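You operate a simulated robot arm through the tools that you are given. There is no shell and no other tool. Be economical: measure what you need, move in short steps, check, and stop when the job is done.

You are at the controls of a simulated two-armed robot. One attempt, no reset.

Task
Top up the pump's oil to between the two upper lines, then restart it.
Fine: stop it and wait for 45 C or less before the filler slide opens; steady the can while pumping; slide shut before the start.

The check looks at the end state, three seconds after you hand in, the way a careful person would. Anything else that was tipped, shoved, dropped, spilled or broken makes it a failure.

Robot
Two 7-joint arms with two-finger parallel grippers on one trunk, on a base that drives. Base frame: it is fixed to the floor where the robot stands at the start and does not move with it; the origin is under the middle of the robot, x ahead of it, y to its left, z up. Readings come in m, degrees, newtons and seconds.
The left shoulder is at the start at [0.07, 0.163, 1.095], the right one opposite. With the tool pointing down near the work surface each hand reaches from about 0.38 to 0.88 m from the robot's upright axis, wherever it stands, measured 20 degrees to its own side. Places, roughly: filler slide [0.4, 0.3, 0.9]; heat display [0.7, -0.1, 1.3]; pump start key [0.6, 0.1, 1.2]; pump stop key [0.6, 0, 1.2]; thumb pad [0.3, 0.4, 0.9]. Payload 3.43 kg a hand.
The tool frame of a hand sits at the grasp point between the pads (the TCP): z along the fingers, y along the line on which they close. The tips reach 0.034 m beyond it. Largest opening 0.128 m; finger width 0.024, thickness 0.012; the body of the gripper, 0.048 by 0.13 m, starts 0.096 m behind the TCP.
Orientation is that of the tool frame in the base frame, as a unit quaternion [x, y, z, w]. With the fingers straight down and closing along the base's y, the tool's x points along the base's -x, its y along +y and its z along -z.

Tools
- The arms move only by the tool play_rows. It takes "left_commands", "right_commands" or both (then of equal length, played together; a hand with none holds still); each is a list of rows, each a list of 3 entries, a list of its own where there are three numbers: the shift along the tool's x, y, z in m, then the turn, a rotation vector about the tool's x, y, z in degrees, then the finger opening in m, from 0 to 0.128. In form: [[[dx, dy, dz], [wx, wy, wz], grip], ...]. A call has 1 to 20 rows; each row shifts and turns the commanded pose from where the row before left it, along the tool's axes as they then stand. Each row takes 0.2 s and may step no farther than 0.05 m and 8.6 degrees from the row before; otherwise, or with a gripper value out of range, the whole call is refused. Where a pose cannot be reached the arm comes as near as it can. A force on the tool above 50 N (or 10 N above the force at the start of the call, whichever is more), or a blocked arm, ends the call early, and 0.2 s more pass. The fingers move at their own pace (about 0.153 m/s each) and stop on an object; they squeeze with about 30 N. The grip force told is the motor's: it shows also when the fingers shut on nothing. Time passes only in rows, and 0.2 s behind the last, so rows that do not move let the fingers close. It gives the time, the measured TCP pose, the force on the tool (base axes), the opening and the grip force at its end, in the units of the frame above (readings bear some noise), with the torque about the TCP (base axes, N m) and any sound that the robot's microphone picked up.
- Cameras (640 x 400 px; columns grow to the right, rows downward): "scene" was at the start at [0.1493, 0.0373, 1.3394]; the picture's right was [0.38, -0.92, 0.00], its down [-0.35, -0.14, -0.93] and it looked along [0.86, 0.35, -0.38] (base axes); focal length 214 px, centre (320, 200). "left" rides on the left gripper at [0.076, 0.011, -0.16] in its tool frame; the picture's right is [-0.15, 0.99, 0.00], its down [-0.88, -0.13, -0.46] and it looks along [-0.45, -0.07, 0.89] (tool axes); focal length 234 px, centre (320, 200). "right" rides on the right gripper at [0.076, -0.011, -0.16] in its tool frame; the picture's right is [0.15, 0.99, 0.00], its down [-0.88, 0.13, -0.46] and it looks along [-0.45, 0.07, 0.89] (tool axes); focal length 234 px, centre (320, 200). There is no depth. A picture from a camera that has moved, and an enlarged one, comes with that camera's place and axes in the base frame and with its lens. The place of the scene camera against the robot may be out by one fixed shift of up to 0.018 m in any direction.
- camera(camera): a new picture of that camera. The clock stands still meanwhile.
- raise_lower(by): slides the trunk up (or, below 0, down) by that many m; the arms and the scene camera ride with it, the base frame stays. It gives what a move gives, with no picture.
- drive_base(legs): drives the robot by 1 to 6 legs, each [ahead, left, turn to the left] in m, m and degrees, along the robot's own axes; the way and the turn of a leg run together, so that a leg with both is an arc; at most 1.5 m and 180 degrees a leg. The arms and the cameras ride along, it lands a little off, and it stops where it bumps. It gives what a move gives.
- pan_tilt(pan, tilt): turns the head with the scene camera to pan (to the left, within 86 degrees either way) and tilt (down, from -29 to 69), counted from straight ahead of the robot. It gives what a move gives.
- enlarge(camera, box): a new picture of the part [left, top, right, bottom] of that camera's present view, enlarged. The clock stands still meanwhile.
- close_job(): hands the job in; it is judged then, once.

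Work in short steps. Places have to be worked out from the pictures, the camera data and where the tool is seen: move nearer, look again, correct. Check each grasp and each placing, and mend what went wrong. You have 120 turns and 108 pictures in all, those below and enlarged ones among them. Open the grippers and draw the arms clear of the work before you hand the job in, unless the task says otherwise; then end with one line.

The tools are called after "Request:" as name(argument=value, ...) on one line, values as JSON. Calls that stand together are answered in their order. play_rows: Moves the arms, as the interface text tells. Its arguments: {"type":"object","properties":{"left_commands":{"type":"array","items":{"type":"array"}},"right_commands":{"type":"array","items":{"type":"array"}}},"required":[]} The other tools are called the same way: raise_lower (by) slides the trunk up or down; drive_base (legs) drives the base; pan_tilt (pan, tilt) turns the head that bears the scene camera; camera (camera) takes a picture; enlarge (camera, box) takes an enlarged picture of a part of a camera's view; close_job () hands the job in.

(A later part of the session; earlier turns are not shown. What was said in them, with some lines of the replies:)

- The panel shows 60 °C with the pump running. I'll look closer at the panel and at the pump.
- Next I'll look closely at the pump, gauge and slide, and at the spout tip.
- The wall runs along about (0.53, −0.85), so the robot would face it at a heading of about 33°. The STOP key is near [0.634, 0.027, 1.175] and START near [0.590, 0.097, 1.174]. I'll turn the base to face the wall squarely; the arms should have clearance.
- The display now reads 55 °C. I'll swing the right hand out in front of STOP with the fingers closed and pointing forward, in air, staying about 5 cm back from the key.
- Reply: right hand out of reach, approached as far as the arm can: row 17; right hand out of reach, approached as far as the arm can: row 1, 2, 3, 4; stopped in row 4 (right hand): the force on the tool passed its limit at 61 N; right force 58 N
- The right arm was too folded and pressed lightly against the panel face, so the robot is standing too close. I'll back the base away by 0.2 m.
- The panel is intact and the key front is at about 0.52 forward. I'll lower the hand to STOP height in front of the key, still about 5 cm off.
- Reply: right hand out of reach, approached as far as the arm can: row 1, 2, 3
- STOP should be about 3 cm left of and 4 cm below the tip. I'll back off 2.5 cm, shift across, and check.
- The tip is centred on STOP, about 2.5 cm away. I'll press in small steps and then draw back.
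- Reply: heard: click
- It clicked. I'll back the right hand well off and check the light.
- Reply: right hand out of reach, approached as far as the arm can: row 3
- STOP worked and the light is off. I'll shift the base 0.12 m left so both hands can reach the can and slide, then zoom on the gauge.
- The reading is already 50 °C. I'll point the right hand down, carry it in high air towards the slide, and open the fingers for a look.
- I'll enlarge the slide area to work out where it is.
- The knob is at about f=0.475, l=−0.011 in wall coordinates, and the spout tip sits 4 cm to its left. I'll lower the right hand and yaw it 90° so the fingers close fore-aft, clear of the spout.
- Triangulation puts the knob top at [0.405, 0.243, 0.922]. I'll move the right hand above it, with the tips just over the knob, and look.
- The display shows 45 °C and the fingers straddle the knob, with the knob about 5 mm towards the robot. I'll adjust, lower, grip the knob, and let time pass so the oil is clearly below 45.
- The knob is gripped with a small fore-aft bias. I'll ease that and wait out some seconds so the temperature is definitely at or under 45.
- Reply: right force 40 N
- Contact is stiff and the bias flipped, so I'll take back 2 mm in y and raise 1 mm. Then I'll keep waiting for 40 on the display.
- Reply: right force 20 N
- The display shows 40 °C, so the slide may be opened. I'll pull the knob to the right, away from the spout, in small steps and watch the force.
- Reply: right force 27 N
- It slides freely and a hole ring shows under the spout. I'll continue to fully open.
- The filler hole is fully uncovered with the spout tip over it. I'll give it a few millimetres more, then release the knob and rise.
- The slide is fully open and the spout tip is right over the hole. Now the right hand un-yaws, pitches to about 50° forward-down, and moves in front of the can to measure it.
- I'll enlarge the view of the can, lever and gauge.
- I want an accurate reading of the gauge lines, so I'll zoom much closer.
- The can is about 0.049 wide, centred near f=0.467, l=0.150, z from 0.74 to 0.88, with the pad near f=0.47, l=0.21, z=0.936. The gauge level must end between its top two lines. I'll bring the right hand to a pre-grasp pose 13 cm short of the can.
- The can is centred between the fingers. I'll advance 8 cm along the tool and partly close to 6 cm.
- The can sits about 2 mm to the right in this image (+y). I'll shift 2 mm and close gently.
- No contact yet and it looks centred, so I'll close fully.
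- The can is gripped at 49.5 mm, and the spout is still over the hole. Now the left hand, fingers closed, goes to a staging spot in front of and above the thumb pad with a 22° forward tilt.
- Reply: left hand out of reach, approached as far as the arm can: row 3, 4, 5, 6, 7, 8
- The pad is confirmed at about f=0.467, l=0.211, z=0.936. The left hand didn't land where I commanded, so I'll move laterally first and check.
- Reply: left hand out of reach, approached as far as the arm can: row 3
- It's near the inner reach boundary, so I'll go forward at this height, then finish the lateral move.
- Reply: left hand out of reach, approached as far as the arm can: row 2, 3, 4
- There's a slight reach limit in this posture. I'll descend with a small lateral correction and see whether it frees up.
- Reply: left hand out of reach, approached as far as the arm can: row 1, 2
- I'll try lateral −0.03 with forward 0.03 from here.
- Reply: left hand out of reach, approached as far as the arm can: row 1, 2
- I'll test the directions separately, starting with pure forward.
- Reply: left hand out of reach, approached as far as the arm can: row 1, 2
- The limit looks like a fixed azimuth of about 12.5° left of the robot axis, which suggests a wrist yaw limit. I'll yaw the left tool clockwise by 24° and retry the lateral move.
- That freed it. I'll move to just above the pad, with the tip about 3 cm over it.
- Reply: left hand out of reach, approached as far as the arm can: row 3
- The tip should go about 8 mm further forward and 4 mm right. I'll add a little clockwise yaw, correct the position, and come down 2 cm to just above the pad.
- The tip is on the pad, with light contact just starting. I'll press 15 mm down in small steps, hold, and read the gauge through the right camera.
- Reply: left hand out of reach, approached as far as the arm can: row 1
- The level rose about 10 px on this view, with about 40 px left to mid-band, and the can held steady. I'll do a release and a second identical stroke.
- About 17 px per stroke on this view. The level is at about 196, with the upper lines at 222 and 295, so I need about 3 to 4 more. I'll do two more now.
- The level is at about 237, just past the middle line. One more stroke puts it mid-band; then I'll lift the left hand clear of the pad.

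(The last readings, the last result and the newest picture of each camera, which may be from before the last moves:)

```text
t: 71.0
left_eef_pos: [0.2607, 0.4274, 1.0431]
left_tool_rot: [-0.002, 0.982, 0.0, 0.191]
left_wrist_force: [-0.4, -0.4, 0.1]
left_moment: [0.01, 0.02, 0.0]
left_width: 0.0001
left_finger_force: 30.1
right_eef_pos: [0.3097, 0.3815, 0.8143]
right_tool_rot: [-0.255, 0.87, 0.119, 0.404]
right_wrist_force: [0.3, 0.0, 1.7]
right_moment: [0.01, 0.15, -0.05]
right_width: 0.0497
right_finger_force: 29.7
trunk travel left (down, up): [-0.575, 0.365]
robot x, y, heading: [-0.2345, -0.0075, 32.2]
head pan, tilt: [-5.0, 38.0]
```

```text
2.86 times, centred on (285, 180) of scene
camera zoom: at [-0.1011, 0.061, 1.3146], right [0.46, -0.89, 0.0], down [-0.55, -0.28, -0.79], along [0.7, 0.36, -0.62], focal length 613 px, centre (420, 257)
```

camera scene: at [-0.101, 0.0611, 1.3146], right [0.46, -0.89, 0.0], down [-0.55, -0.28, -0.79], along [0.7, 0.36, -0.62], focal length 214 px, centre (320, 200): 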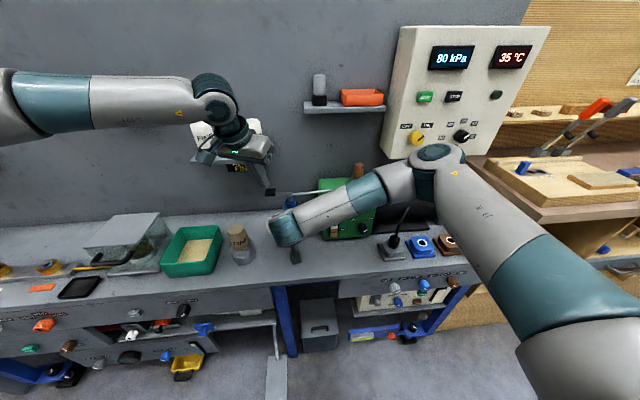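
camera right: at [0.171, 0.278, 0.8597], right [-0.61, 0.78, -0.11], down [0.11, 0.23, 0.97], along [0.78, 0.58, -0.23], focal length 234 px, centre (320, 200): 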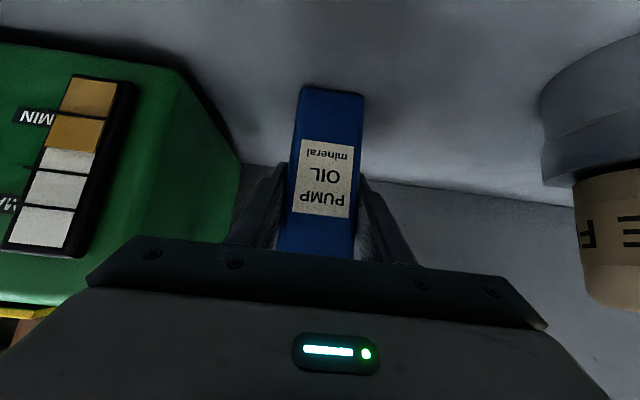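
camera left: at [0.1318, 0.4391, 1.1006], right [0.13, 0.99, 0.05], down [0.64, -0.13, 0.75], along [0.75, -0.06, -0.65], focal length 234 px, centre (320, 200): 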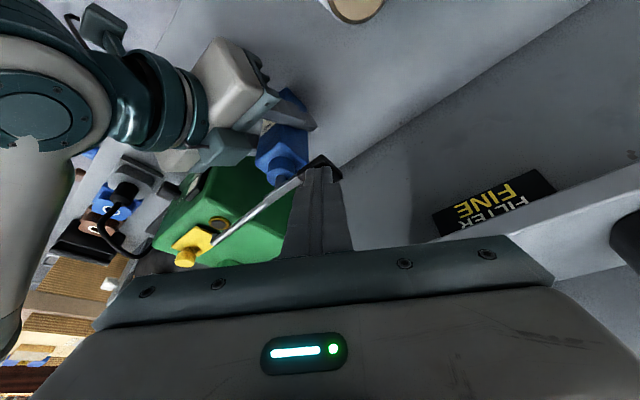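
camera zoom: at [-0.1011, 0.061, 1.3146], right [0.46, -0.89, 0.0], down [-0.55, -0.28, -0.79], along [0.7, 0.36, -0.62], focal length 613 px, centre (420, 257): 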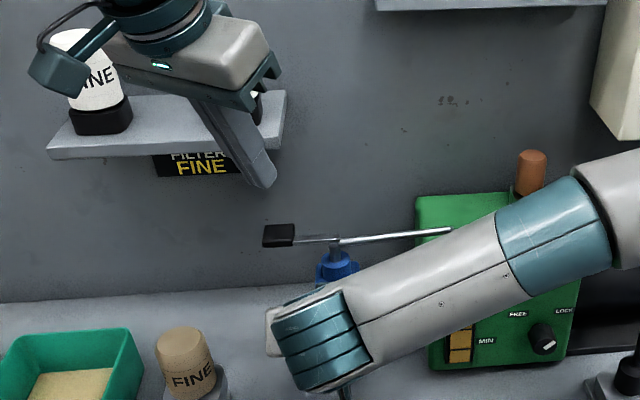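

The oil sits mid-way between the two upper lines and the lever is back up. Now I'll draw the left hand back and release the can with the right, withdrawing straight back.

Request:
play_rows(left_commands=[[[0.028, 0.02, -0.011], [0, 0, 0], 0], [[0.028, 0.02, -0.011], [0, 0, 0], 0], [[0.028, 0.02, -0.011], [0, 0, 0], 0], [[0.0, 0.03, -0.03], [0, 0, 0], 0], [[0.0, 0.03, -0.03], [0, 0, 0], 0], [[0.0, 0.03, -0.03], [0, 0, 0], 0], [[0, 0, 0], [0, 0, 0], 0], [[0, 0, 0], [0, 0, 0], 0], [[0, 0, 0], [0, 0, 0], 0]], right_commands=[[[0, 0, 0], [0, 0, 0], 0.055], [[0, 0, 0], [0, 0, 0], 0.06], [[0, 0, 0], [0, 0, 0], 0.08], [[0, 0, 0], [0, 0, 0], 0.09], [[0, 0, -0.03], [0, 0, 0], 0.09], [[0, 0, -0.04], [0, 0, 0], 0.09], [[0, 0, -0.04], [0, 0, 0], 0.09], [[-0.03, 0, -0.03], [0, 0, 0], 0.09], [[0, 0, 0], [0, 0, 0], 0.09]])

Request:
camera(camera="right")

Request:
camera(camera="scene")

```text
t: 73.0
left_eef_pos: [0.1358, 0.5777, 1.1233]
left_tool_rot: [-0.003, 0.982, 0.001, 0.191]
left_wrist_force: [0.8, 0.8, -0.3]
left_moment: [0.0, 0.0, 0.02]
left_width: 0.0001
left_finger_force: 30.4
right_eef_pos: [0.2358, 0.334, 0.9263]
right_tool_rot: [-0.256, 0.87, 0.119, 0.404]
right_wrist_force: [0.1, -0.5, 0.6]
right_moment: [-0.02, 0.02, 0.0]
right_width: 0.0899
right_finger_force: 0.1
trunk travel left (down, up): [-0.575, 0.365]
robot x, y, heading: [-0.235, -0.0065, 32.3]
head pan, tilt: [-5.0, 38.0]
```

```text
43 pictures are left
camera right: at [0.098, 0.2313, 0.9719], right [-0.61, 0.78, -0.11], down [0.11, 0.23, 0.97], along [0.78, 0.58, -0.23], focal length 234 px, centre (320, 200)
```

right: 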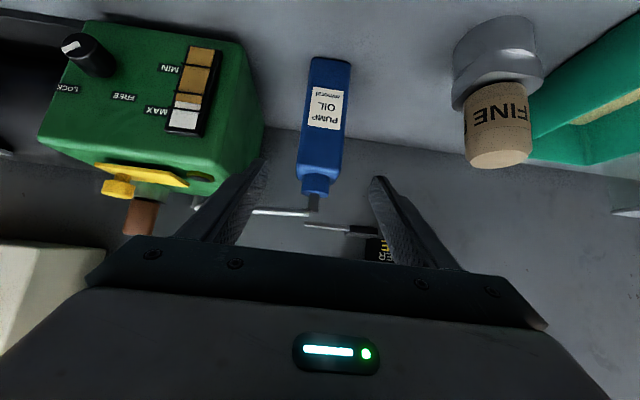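

```text
42 pictures are left
camera scene: at [-0.1004, 0.0615, 1.3145], right [0.46, -0.89, 0.0], down [-0.55, -0.28, -0.79], along [0.7, 0.36, -0.62], focal length 214 px, centre (320, 200)
```

scene: 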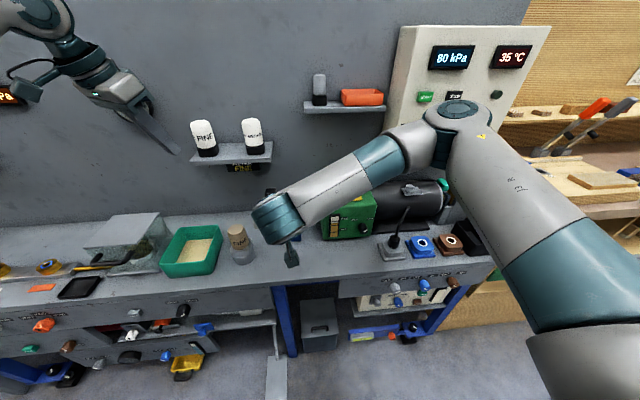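

The can stands undisturbed. I'll bring the right hand up and back to the slide-gripping attitude: un-tilt, then yaw 90°, to a point in front of the knob.

Request:
play_rows(right_commands=[[[-0.027, 0, -0.036], [0, 0, 0], 0.06], [[-0.027, 0, -0.036], [0, 0, 0], 0.06], [[-0.026, 0, -0.035], [0, 0, 0], 0.06], [[0, -0.045, 0], [0, 0, 0], 0.06], [[0, -0.045, 0], [0, 0, 0], 0.06], [[0, -0.045, 0], [0, 0, 0], 0.06], [[0, -0.045, 0], [0, 0, 0], 0.06], [[0, -0.03, 0], [0, 0, 0], 0.06], [[0, 0, 0], [0, 8.3, 0], 0.06], [[0, 0, 0], [0, 8.3, 0], 0.06], [[0, 0, 0], [0, 8.3, 0], 0.06], [[0, 0, 0], [0, 8.3, 0], 0.06], [[0, 0, 0], [0, 8.3, 0], 0.06], [[0, 0, 0], [0, 8.3, 0], 0.06]])

Request:
play_rows(right_commands=[[[0, 0, 0], [0, 0, 8.2], 0.06], [[0, 0, 0], [0, 0, 8.2], 0.06], [[0, 0, 0], [0, 0, 8.2], 0.06], [[0, 0, 0], [0, 0, 8.2], 0.06], [[0, 0, 0], [0, 0, 8.2], 0.06], [[0, 0, 0], [0, 0, 8.2], 0.06], [[0, 0, 0], [0, 0, 8.2], 0.06], [[0, 0, 0], [0, 0, 8.2], 0.06], [[0, 0, 0], [0, 0, 8.2], 0.06], [[0, 0, 0], [0, 0, 8.2], 0.06], [[0, 0, 0], [0, 0, 8], 0.06], [[0, 0, 0], [0, 0, 0], 0.06]])

Request:
camera(camera="right")

Request:
enlarge(camera="scene", box=[250, 160, 380, 250])

```text
t: 76.0
left_eef_pos: [0.136, 0.5784, 1.1246]
left_tool_rot: [-0.003, 0.982, 0.0, 0.191]
left_wrist_force: [0.9, 0.8, 0.6]
left_moment: [0.0, -0.03, -0.04]
left_width: 0.0
left_finger_force: 30.5
right_eef_pos: [0.3247, 0.1411, 1.058]
right_tool_rot: [-0.282, 0.96, -0.001, 0.0]
right_wrist_force: [0.7, -0.8, 0.1]
right_moment: [0.01, 0.01, -0.01]
right_width: 0.06
right_finger_force: 0.2
trunk travel left (down, up): [-0.575, 0.365]
robot x, y, heading: [-0.2301, -0.0069, 32.3]
head pan, tilt: [-5.0, 38.0]
```

```text
t: 78.6
left_eef_pos: [0.1342, 0.5769, 1.1243]
left_tool_rot: [-0.003, 0.982, 0.0, 0.19]
left_wrist_force: [-0.5, 0.2, -0.1]
left_moment: [-0.01, 0.01, 0.01]
left_width: 0.0001
left_finger_force: 30.1
right_eef_pos: [0.3247, 0.1412, 1.0565]
right_tool_rot: [0.48, 0.877, 0.0, 0.0]
right_wrist_force: [0.2, 0.0, 0.2]
right_moment: [0.02, 0.03, -0.02]
right_width: 0.0602
right_finger_force: 0.0
trunk travel left (down, up): [-0.575, 0.365]
robot x, y, heading: [-0.2359, -0.0105, 32.2]
head pan, tilt: [-5.0, 38.0]
```

```text
41 pictures are left
camera right: at [0.2735, 0.197, 1.2167], right [0.75, 0.66, 0.0], down [0.58, -0.67, 0.46], along [0.3, -0.34, -0.89], focal length 234 px, centre (320, 200)
```

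right: 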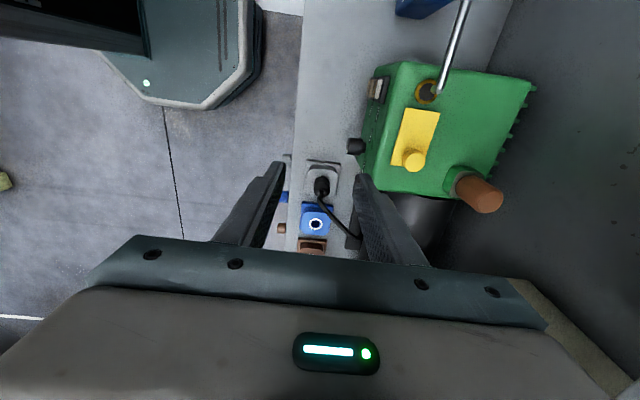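

```text
4.44 times, centred on (315, 205) of scene
camera zoom: at [-0.101, 0.0611, 1.3146], right [0.46, -0.89, 0.0], down [-0.55, -0.28, -0.79], along [0.7, 0.36, -0.62], focal length 953 px, centre (342, 178)
```

zoom: 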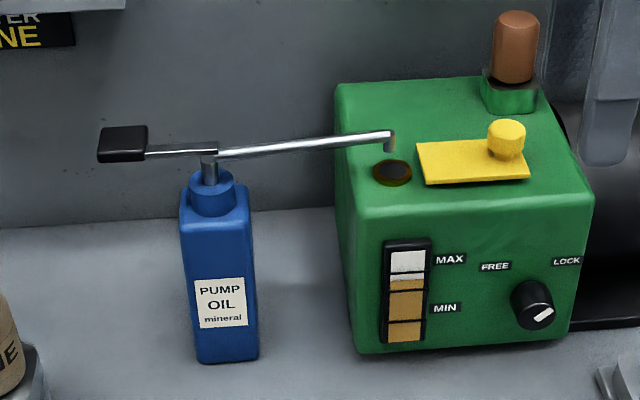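

Oil is in band with no spill. I'll move over the knob (grip point about [0.4255, 0.2055]), descend, and look before closing.

Request:
play_rows(right_commands=[[[0, 0.04, 0], [0, 0, 0], 0.06], [[0, 0.04, 0], [0, 0, 0], 0.06], [[0, 0.0393, 0], [0, 0, 0], 0.06], [[0, 0, 0.03], [0, 0, 0], 0.06], [[0, 0, 0.03], [0, 0, 0], 0.06], [[0, 0, 0.03], [0, 0, 0], 0.06], [[0, 0, 0], [0, 0, 0], 0.06]])

Request:
camera(camera="right")

```text
t: 80.2
left_eef_pos: [0.134, 0.5777, 1.1245]
left_tool_rot: [-0.002, 0.982, 0.0, 0.191]
left_wrist_force: [0.5, 0.2, 0.9]
left_moment: [0.02, -0.01, -0.01]
left_width: 0.0
left_finger_force: 30.7
right_eef_pos: [0.4241, 0.2044, 0.9687]
right_tool_rot: [0.48, 0.877, 0.0, 0.0]
right_wrist_force: [-0.2, -0.5, -0.1]
right_moment: [0.01, -0.01, 0.0]
right_width: 0.0602
right_finger_force: 0.1
trunk travel left (down, up): [-0.575, 0.365]
robot x, y, heading: [-0.232, -0.0046, 32.3]
head pan, tilt: [-5.0, 38.0]
```

```text
39 pictures are left
camera right: at [0.3735, 0.2604, 1.1277], right [0.75, 0.66, 0.0], down [0.58, -0.67, 0.46], along [0.3, -0.34, -0.89], focal length 234 px, centre (320, 200)
```

right: 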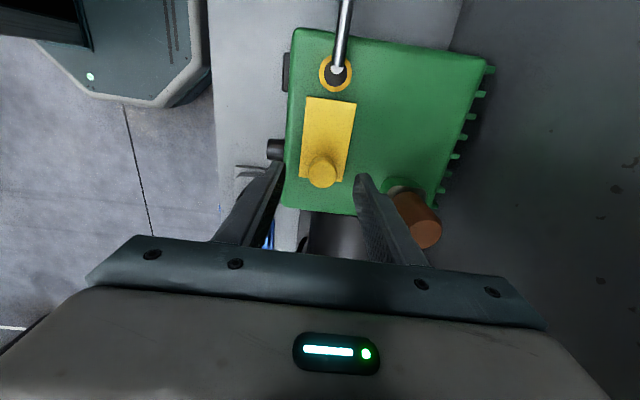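

It's centred, so I'll descend 22 mm and grip the knob.

Request:
play_rows(right_commands=[[[0, 0, 0.012], [0, 0, 0], 0.06], [[0, 0, 0.01], [0, 0, 0], 0.06], [[0, 0, 0], [0, 0, 0], 0.04], [[0, 0, 0], [0, 0, 0], 0.03], [[0, 0, 0], [0, 0, 0], 0.025], [[0, 0, 0], [0, 0, 0], 0.01], [[0, 0, 0], [0, 0, 0], 0.01], [[0, 0, 0], [0, 0, 0], 0.01]])

```text
t: 82.0
left_eef_pos: [0.1358, 0.5788, 1.1249]
left_tool_rot: [-0.003, 0.982, 0.0, 0.19]
left_wrist_force: [-0.5, -1.1, 0.9]
left_moment: [0.01, 0.01, 0.02]
left_width: 0.0
left_finger_force: 30.1
right_eef_pos: [0.425, 0.2072, 0.9451]
right_tool_rot: [0.479, 0.878, 0.001, 0.0]
right_wrist_force: [10.2, 7.8, 3.4]
right_moment: [0.06, -0.22, 0.03]
right_width: 0.0236
right_finger_force: 44.9
trunk travel left (down, up): [-0.575, 0.365]
robot x, y, heading: [-0.2355, -0.0085, 32.3]
head pan, tilt: [-5.0, 38.0]
```

Gripped. I'll slide it back left 42 mm to shut.

Request:
play_rows(right_commands=[[[0.005, 0.001, 0], [0, 0, 0], 0.01], [[0.006, 0, 0], [0, 0, 0], 0.01], [[0.006, 0, 0], [0, 0, 0], 0.01], [[0.006, 0, 0], [0, 0, 0], 0.01], [[0.006, 0, 0], [0, 0, 0], 0.01], [[0.006, 0, 0], [0, 0, 0], 0.01], [[0.005, 0, 0], [0, 0, 0], 0.01], [[0.003, 0, 0], [0, 0, 0], 0.01], [[0, 0, 0], [0, 0, 0], 0.01]])

Request:
camera(camera="right")

Request:
enlarge(camera="scene", box=[250, 160, 380, 250])

```text
t: 84.0
left_eef_pos: [0.1342, 0.5772, 1.1253]
left_tool_rot: [-0.002, 0.982, 0.0, 0.191]
left_wrist_force: [-0.5, -0.3, -0.1]
left_moment: [0.02, -0.02, 0.01]
left_width: 0.0
left_finger_force: 29.9
right_eef_pos: [0.4014, 0.2415, 0.9456]
right_tool_rot: [0.48, 0.877, 0.001, 0.0]
right_wrist_force: [2.2, -1.8, 1.4]
right_moment: [-0.24, -0.02, 0.05]
right_width: 0.0238
right_finger_force: 45.0
trunk travel left (down, up): [-0.575, 0.365]
robot x, y, heading: [-0.2336, -0.0068, 32.2]
head pan, tilt: [-5.0, 38.0]
```

```text
38 pictures are left
camera right: at [0.3513, 0.2981, 1.1053], right [0.75, 0.66, 0.0], down [0.58, -0.67, 0.46], along [0.3, -0.34, -0.89], focal length 234 px, centre (320, 200)
```

right: 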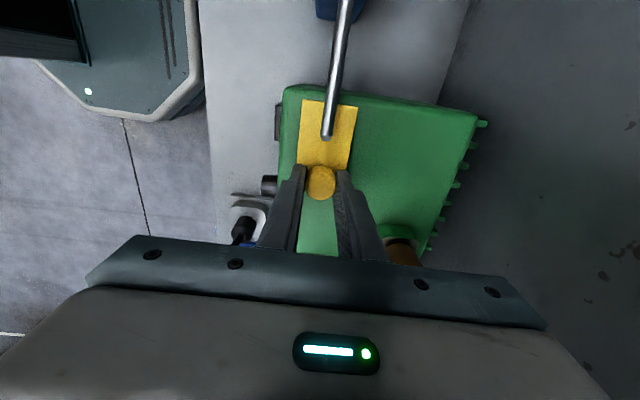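

```text
4.44 times, centred on (315, 205) of scene
camera zoom: at [-0.1008, 0.0608, 1.3146], right [0.46, -0.89, 0.0], down [-0.55, -0.28, -0.79], along [0.7, 0.36, -0.62], focal length 953 px, centre (342, 178)
```

zoom: 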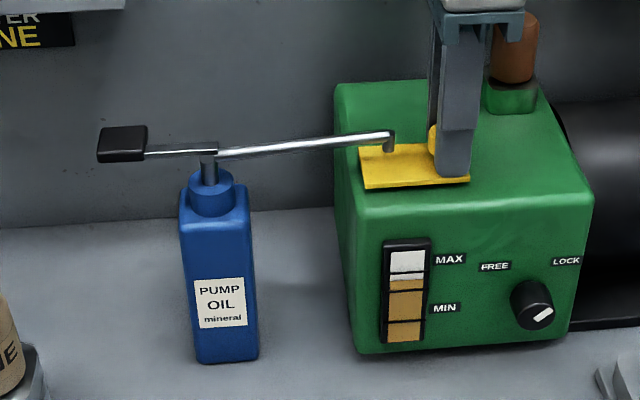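

It looks fully shut, the same as at the start. I'll nudge 2 mm more to seat it, then release, rise and back off.

Request:
play_rows(right_commands=[[[0.002, 0, 0], [0, 0, 0], 0.01], [[0, 0, 0], [0, 0, 0], 0.01], [[0, 0, 0], [0, 0, 0], 0.05], [[0, 0, 0], [0, 0, 0], 0.06], [[0, 0, -0.03], [0, 0, 0], 0.06], [[0, 0, -0.04], [0, 0, 0], 0.06], [[0, 0, -0.04], [0, 0, 0], 0.06], [[0, -0.04, 0], [0, 0, 0], 0.06], [[0, -0.04, 0], [0, 0, 0], 0.06], [[0, -0.04, 0], [0, 0, 0], 0.06], [[0, 0, 0], [0, 0, 0], 0.06]])

Request:
enlarge(camera="scene", box=[250, 160, 380, 250])

```text
t: 86.4
left_eef_pos: [0.1349, 0.5774, 1.1254]
left_tool_rot: [-0.002, 0.982, 0.001, 0.19]
left_wrist_force: [0.6, 0.2, -0.1]
left_moment: [0.02, 0.03, 0.02]
left_width: 0.0
left_finger_force: 30.5
right_eef_pos: [0.3002, 0.177, 1.0549]
right_tool_rot: [0.481, 0.877, 0.001, 0.0]
right_wrist_force: [0.6, 0.4, -0.2]
right_moment: [0.0, 0.0, 0.02]
right_width: 0.0599
right_finger_force: 0.1
trunk travel left (down, up): [-0.575, 0.365]
robot x, y, heading: [-0.2324, -0.0066, 32.3]
head pan, tilt: [-5.0, 38.0]
```

```text
4.44 times, centred on (315, 205) of scene
camera zoom: at [-0.1005, 0.0615, 1.3145], right [0.46, -0.89, 0.0], down [-0.55, -0.28, -0.79], along [0.7, 0.36, -0.62], focal length 953 px, centre (342, 178)
```

zoom: 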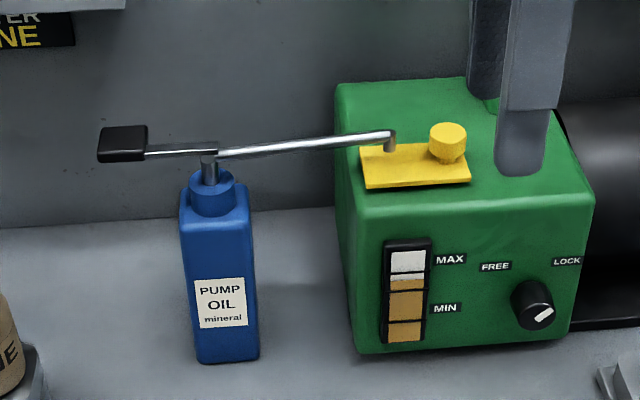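

The slide is shut just as at the start. Now to START: un-yaw, rise, move right, and pitch forward with closed fingers, staying well off the panel.

Request:
play_rows(right_commands=[[[0, 0, -0.045], [0, 0, -8.2], 0], [[0, 0, -0.045], [0, 0, -8.2], 0], [[0, 0, -0.04], [0, 0, -8.2], 0], [[0, 0, 0], [0, 0, -8.2], 0], [[0, 0, 0], [0, 0, -8.2], 0], [[0, 0, 0], [0, 0, -8.2], 0], [[0, 0, 0], [0, 0, -8.2], 0], [[0, 0, 0], [0, 0, -8.2], 0], [[0, 0, 0], [0, 0, -8.2], 0], [[0, 0, 0], [0, 0, -8.2], 0], [[0, 0, 0], [0, 0, -8], 0], [[-0.01, -0.041, 0], [0, 0, 0], 0], [[-0.01, -0.041, 0], [0, 0, 0], 0], [[-0.01, -0.041, 0], [0, 0, 0], 0], [[-0.01, -0.041, 0], [0, 0, 0], 0], [[-0.01, -0.041, 0], [0, 0, 0], 0]])

Request:
play_rows(right_commands=[[[0, 0, 0], [0, -8.2, 0], 0], [[0, 0, 0], [0, -8.2, 0], 0], [[0, 0, 0], [0, -8.2, 0], 0], [[0, 0, 0], [0, -8.2, 0], 0], [[0, 0, 0], [0, -8.2, 0], 0], [[0, 0, 0], [0, -8.2, 0], 0], [[0, 0, 0], [0, -8.2, 0], 0], [[0, 0, 0], [0, -8.2, 0], 0], [[0, 0, 0], [0, -8.2, 0], 0], [[0, 0, 0], [0, -8.2, 0], 0], [[0, 0, 0], [0, -8, 0], 0], [[0, 0, 0], [0, 0, 0], 0]])

Request:
camera(camera="right")

Request:
camera(camera="scene")

```text
t: 89.8
left_eef_pos: [0.1349, 0.5766, 1.1254]
left_tool_rot: [-0.003, 0.982, 0.0, 0.19]
left_wrist_force: [-1.1, -0.3, 0.2]
left_moment: [0.03, 0.01, 0.02]
left_width: 0.0
left_finger_force: 30.0
right_eef_pos: [0.4546, 0.0352, 1.1875]
right_tool_rot: [-0.282, 0.96, 0.001, 0.0]
right_wrist_force: [0.3, -0.9, 0.3]
right_moment: [-0.02, 0.01, -0.02]
right_width: 0.0001
right_finger_force: 29.6
trunk travel left (down, up): [-0.575, 0.365]
robot x, y, heading: [-0.233, -0.0075, 32.3]
head pan, tilt: [-5.0, 38.0]
```

```text
t: 92.4
left_eef_pos: [0.1351, 0.5781, 1.126]
left_tool_rot: [-0.002, 0.982, 0.0, 0.191]
left_wrist_force: [-0.8, -0.7, 0.8]
left_moment: [0.01, -0.04, 0.01]
left_width: 0.0
left_finger_force: 30.0
right_eef_pos: [0.4509, 0.0344, 1.1856]
right_tool_rot: [-0.199, 0.677, 0.2, 0.679]
right_wrist_force: [0.1, 1.0, -0.4]
right_moment: [-0.03, 0.01, -0.01]
right_width: 0.0001
right_finger_force: 30.0
trunk travel left (down, up): [-0.575, 0.365]
robot x, y, heading: [-0.2365, -0.0081, 32.4]
head pan, tilt: [-5.0, 38.0]
```

```text
35 pictures are left
camera right: at [0.3236, -0.0637, 1.1093], right [-0.53, 0.83, -0.15], down [-0.46, -0.14, 0.88], along [0.71, 0.54, 0.45], focal length 234 px, centre (320, 200)
```

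right: 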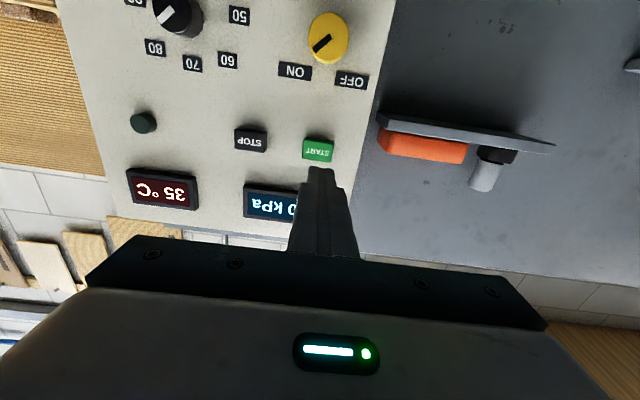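

```text
34 pictures are left
camera scene: at [-0.1012, 0.0612, 1.3146], right [0.46, -0.89, 0.0], down [-0.55, -0.28, -0.79], along [0.7, 0.36, -0.62], focal length 214 px, centre (320, 200)
```

scene: 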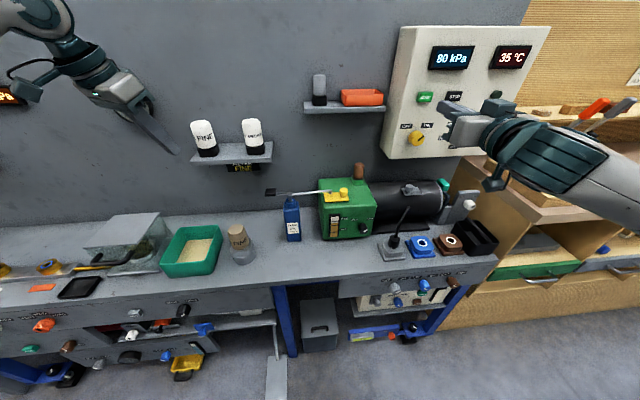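

START is dead ahead of the fingertips, about 8 cm off. I'll approach and press the same way as STOP.

Request:
play_rows(right_commands=[[[0.002, -0.001, 0.03], [0, 0, 0], 0], [[0, 0, 0.025], [0, 0, 0], 0], [[0, 0, 0.012], [0, 0, 0], 0], [[0, 0, 0.006], [0, 0, 0], 0], [[0, 0, 0.006], [0, 0, 0], 0], [[0, 0, 0.005], [0, 0, 0], 0], [[0, 0, 0], [0, 0, 0], 0]])

Request:
enlarge(camera="scene", box=[370, 10, 570, 170])

```text
t: 94.0
left_eef_pos: [0.1349, 0.5774, 1.1262]
left_tool_rot: [-0.003, 0.981, 0.001, 0.192]
left_wrist_force: [0.0, -1.0, 0.1]
left_moment: [0.02, -0.03, 0.01]
left_width: 0.0001
left_finger_force: 30.6
right_eef_pos: [0.5231, 0.0775, 1.1841]
right_tool_rot: [-0.199, 0.679, 0.199, 0.679]
right_wrist_force: [-7.6, -3.6, -3.7]
right_moment: [-0.04, 0.09, 0.04]
right_width: 0.0
right_finger_force: 29.5
trunk travel left (down, up): [-0.575, 0.365]
robot x, y, heading: [-0.2348, -0.0081, 32.5]
head pan, tilt: [-5.0, 38.0]
heard: click
```

```text
2.50 times, centred on (470, 90) of scene
camera zoom: at [-0.102, 0.0605, 1.3147], right [0.46, -0.89, 0.0], down [-0.55, -0.28, -0.79], along [0.7, 0.36, -0.62], focal length 536 px, centre (-55, 475)
```

zoom: 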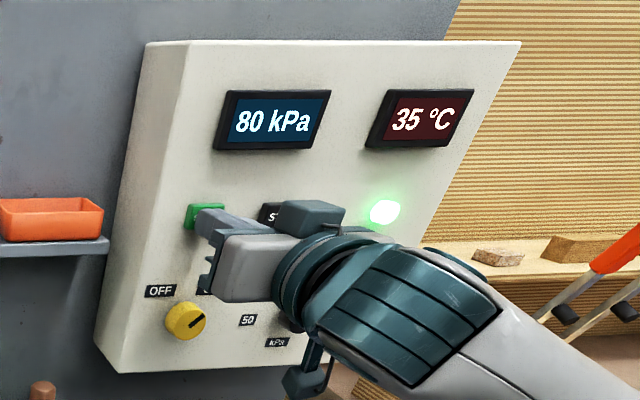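

It clicked and the green light is on. I'll withdraw the right hand straight back, open both grippers, and check everything.

Request:
play_rows(right_commands=[[[0, 0, -0.03], [0, 0, 0], 0], [[0, 0, -0.04], [0, 0, 0], 0], [[0, -0.04, 0], [0, 0, 0], 0.03], [[0, -0.04, 0], [0, 0, 0], 0.06], [[0, -0.04, 0], [0, 0, 0], 0.06], [[0, 0, 0], [0, 0, 0], 0.06]], left_commands=[[[0, 0.03, 0], [0, 0, 0], 0.03], [[0, 0.02, 0], [0, 0, 0], 0.06], [[0, 0, 0], [0, 0, 0], 0.06], [[0, 0, 0], [0, 0, 0], 0.06], [[0, 0, 0], [0, 0, 0], 0.06], [[0, 0, 0], [0, 0, 0], 0.06]])

Request:
drive_base(legs=[[-0.15, 0, 0]])

Request:
camera(camera="scene")

Request:
enlarge(camera="scene", box=[240, 40, 480, 240])

```text
t: 95.4
left_eef_pos: [0.135, 0.6278, 1.1252]
left_tool_rot: [-0.003, 0.982, 0.001, 0.191]
left_wrist_force: [-0.6, 0.0, -0.2]
left_moment: [-0.01, 0.01, 0.0]
left_width: 0.0599
left_finger_force: 0.0
right_eef_pos: [0.5326, -0.0592, 1.1844]
right_tool_rot: [-0.199, 0.678, 0.2, 0.679]
right_wrist_force: [0.4, 0.2, -0.1]
right_moment: [-0.01, 0.01, 0.0]
right_width: 0.06
right_finger_force: 0.1
trunk travel left (down, up): [-0.575, 0.365]
robot x, y, heading: [-0.2343, -0.0103, 32.4]
head pan, tilt: [-5.0, 38.0]
```

```text
t: 96.8
left_eef_pos: [0.007, 0.5462, 1.1241]
left_tool_rot: [-0.003, 0.982, 0.001, 0.191]
left_wrist_force: [-0.7, 0.4, 0.9]
left_moment: [0.04, 0.0, 0.02]
left_width: 0.0599
left_finger_force: 0.1
right_eef_pos: [0.4041, -0.1392, 1.1843]
right_tool_rot: [-0.198, 0.678, 0.199, 0.679]
right_wrist_force: [-0.7, 0.4, -0.7]
right_moment: [-0.04, 0.0, 0.01]
right_width: 0.0598
right_finger_force: 0.1
trunk travel left (down, up): [-0.575, 0.365]
robot x, y, heading: [-0.3608, -0.088, 32.4]
head pan, tilt: [-5.0, 38.0]
```

```text
32 pictures are left
camera scene: at [-0.2294, -0.0202, 1.3146], right [0.46, -0.89, 0.0], down [-0.55, -0.28, -0.79], along [0.7, 0.36, -0.62], focal length 214 px, centre (320, 200)
```

scene: 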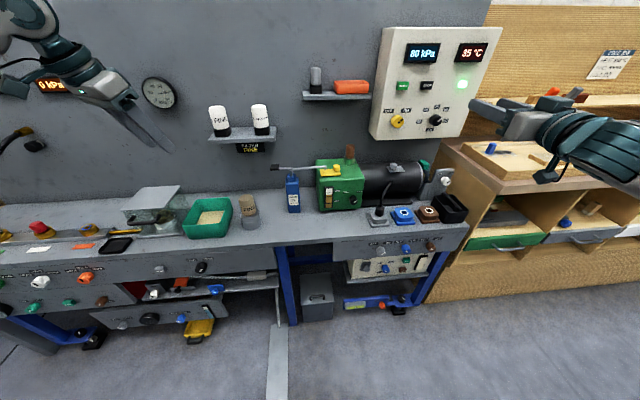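

```text
2.00 times, centred on (360, 140) of scene
camera zoom: at [-0.2294, -0.0202, 1.3146], right [0.46, -0.89, 0.0], down [-0.55, -0.28, -0.79], along [0.7, 0.36, -0.62], focal length 429 px, centre (240, 320)
```

zoom: 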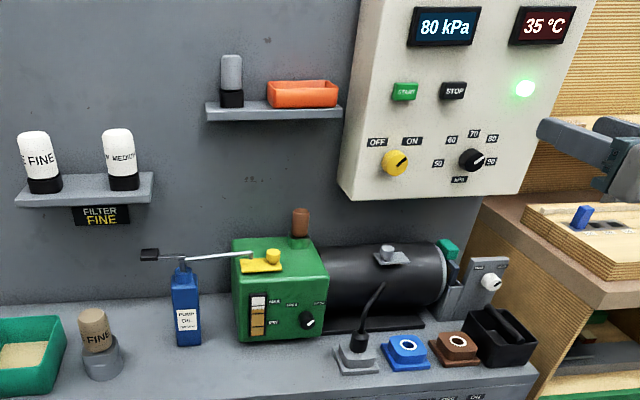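

The pump is running and everything is in place. One last close look at the gauge.

Request:
enlarge(camera="scene", box=[312, 155, 362, 215])

```text
6.67 times, centred on (337, 185) of scene
camera zoom: at [-0.2294, -0.0202, 1.3146], right [0.46, -0.89, 0.0], down [-0.55, -0.28, -0.79], along [0.7, 0.36, -0.62], focal length 1430 px, centre (207, 300)
```

zoom: 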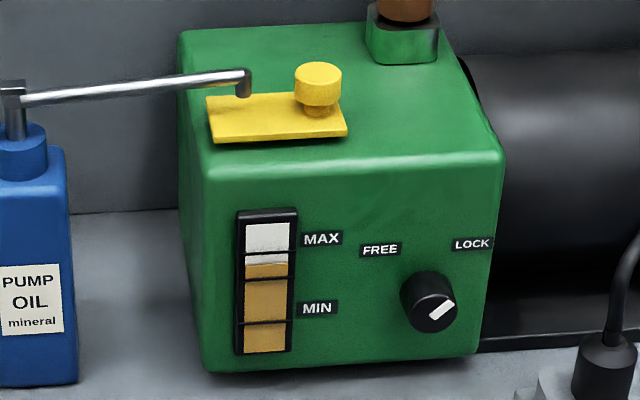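

The oil is between the two upper lines, the slide is shut, the pump is running and the hands are clear, so I'm handing in.

Request:
close_job()

```text
The job is handed in.
```

The pump's oil is topped up to between the two upper lines, the filler slide is shut, and the pump is running again with its green light on; early on, the right hand pressed the panel face at about 60 N, with no damage visible.
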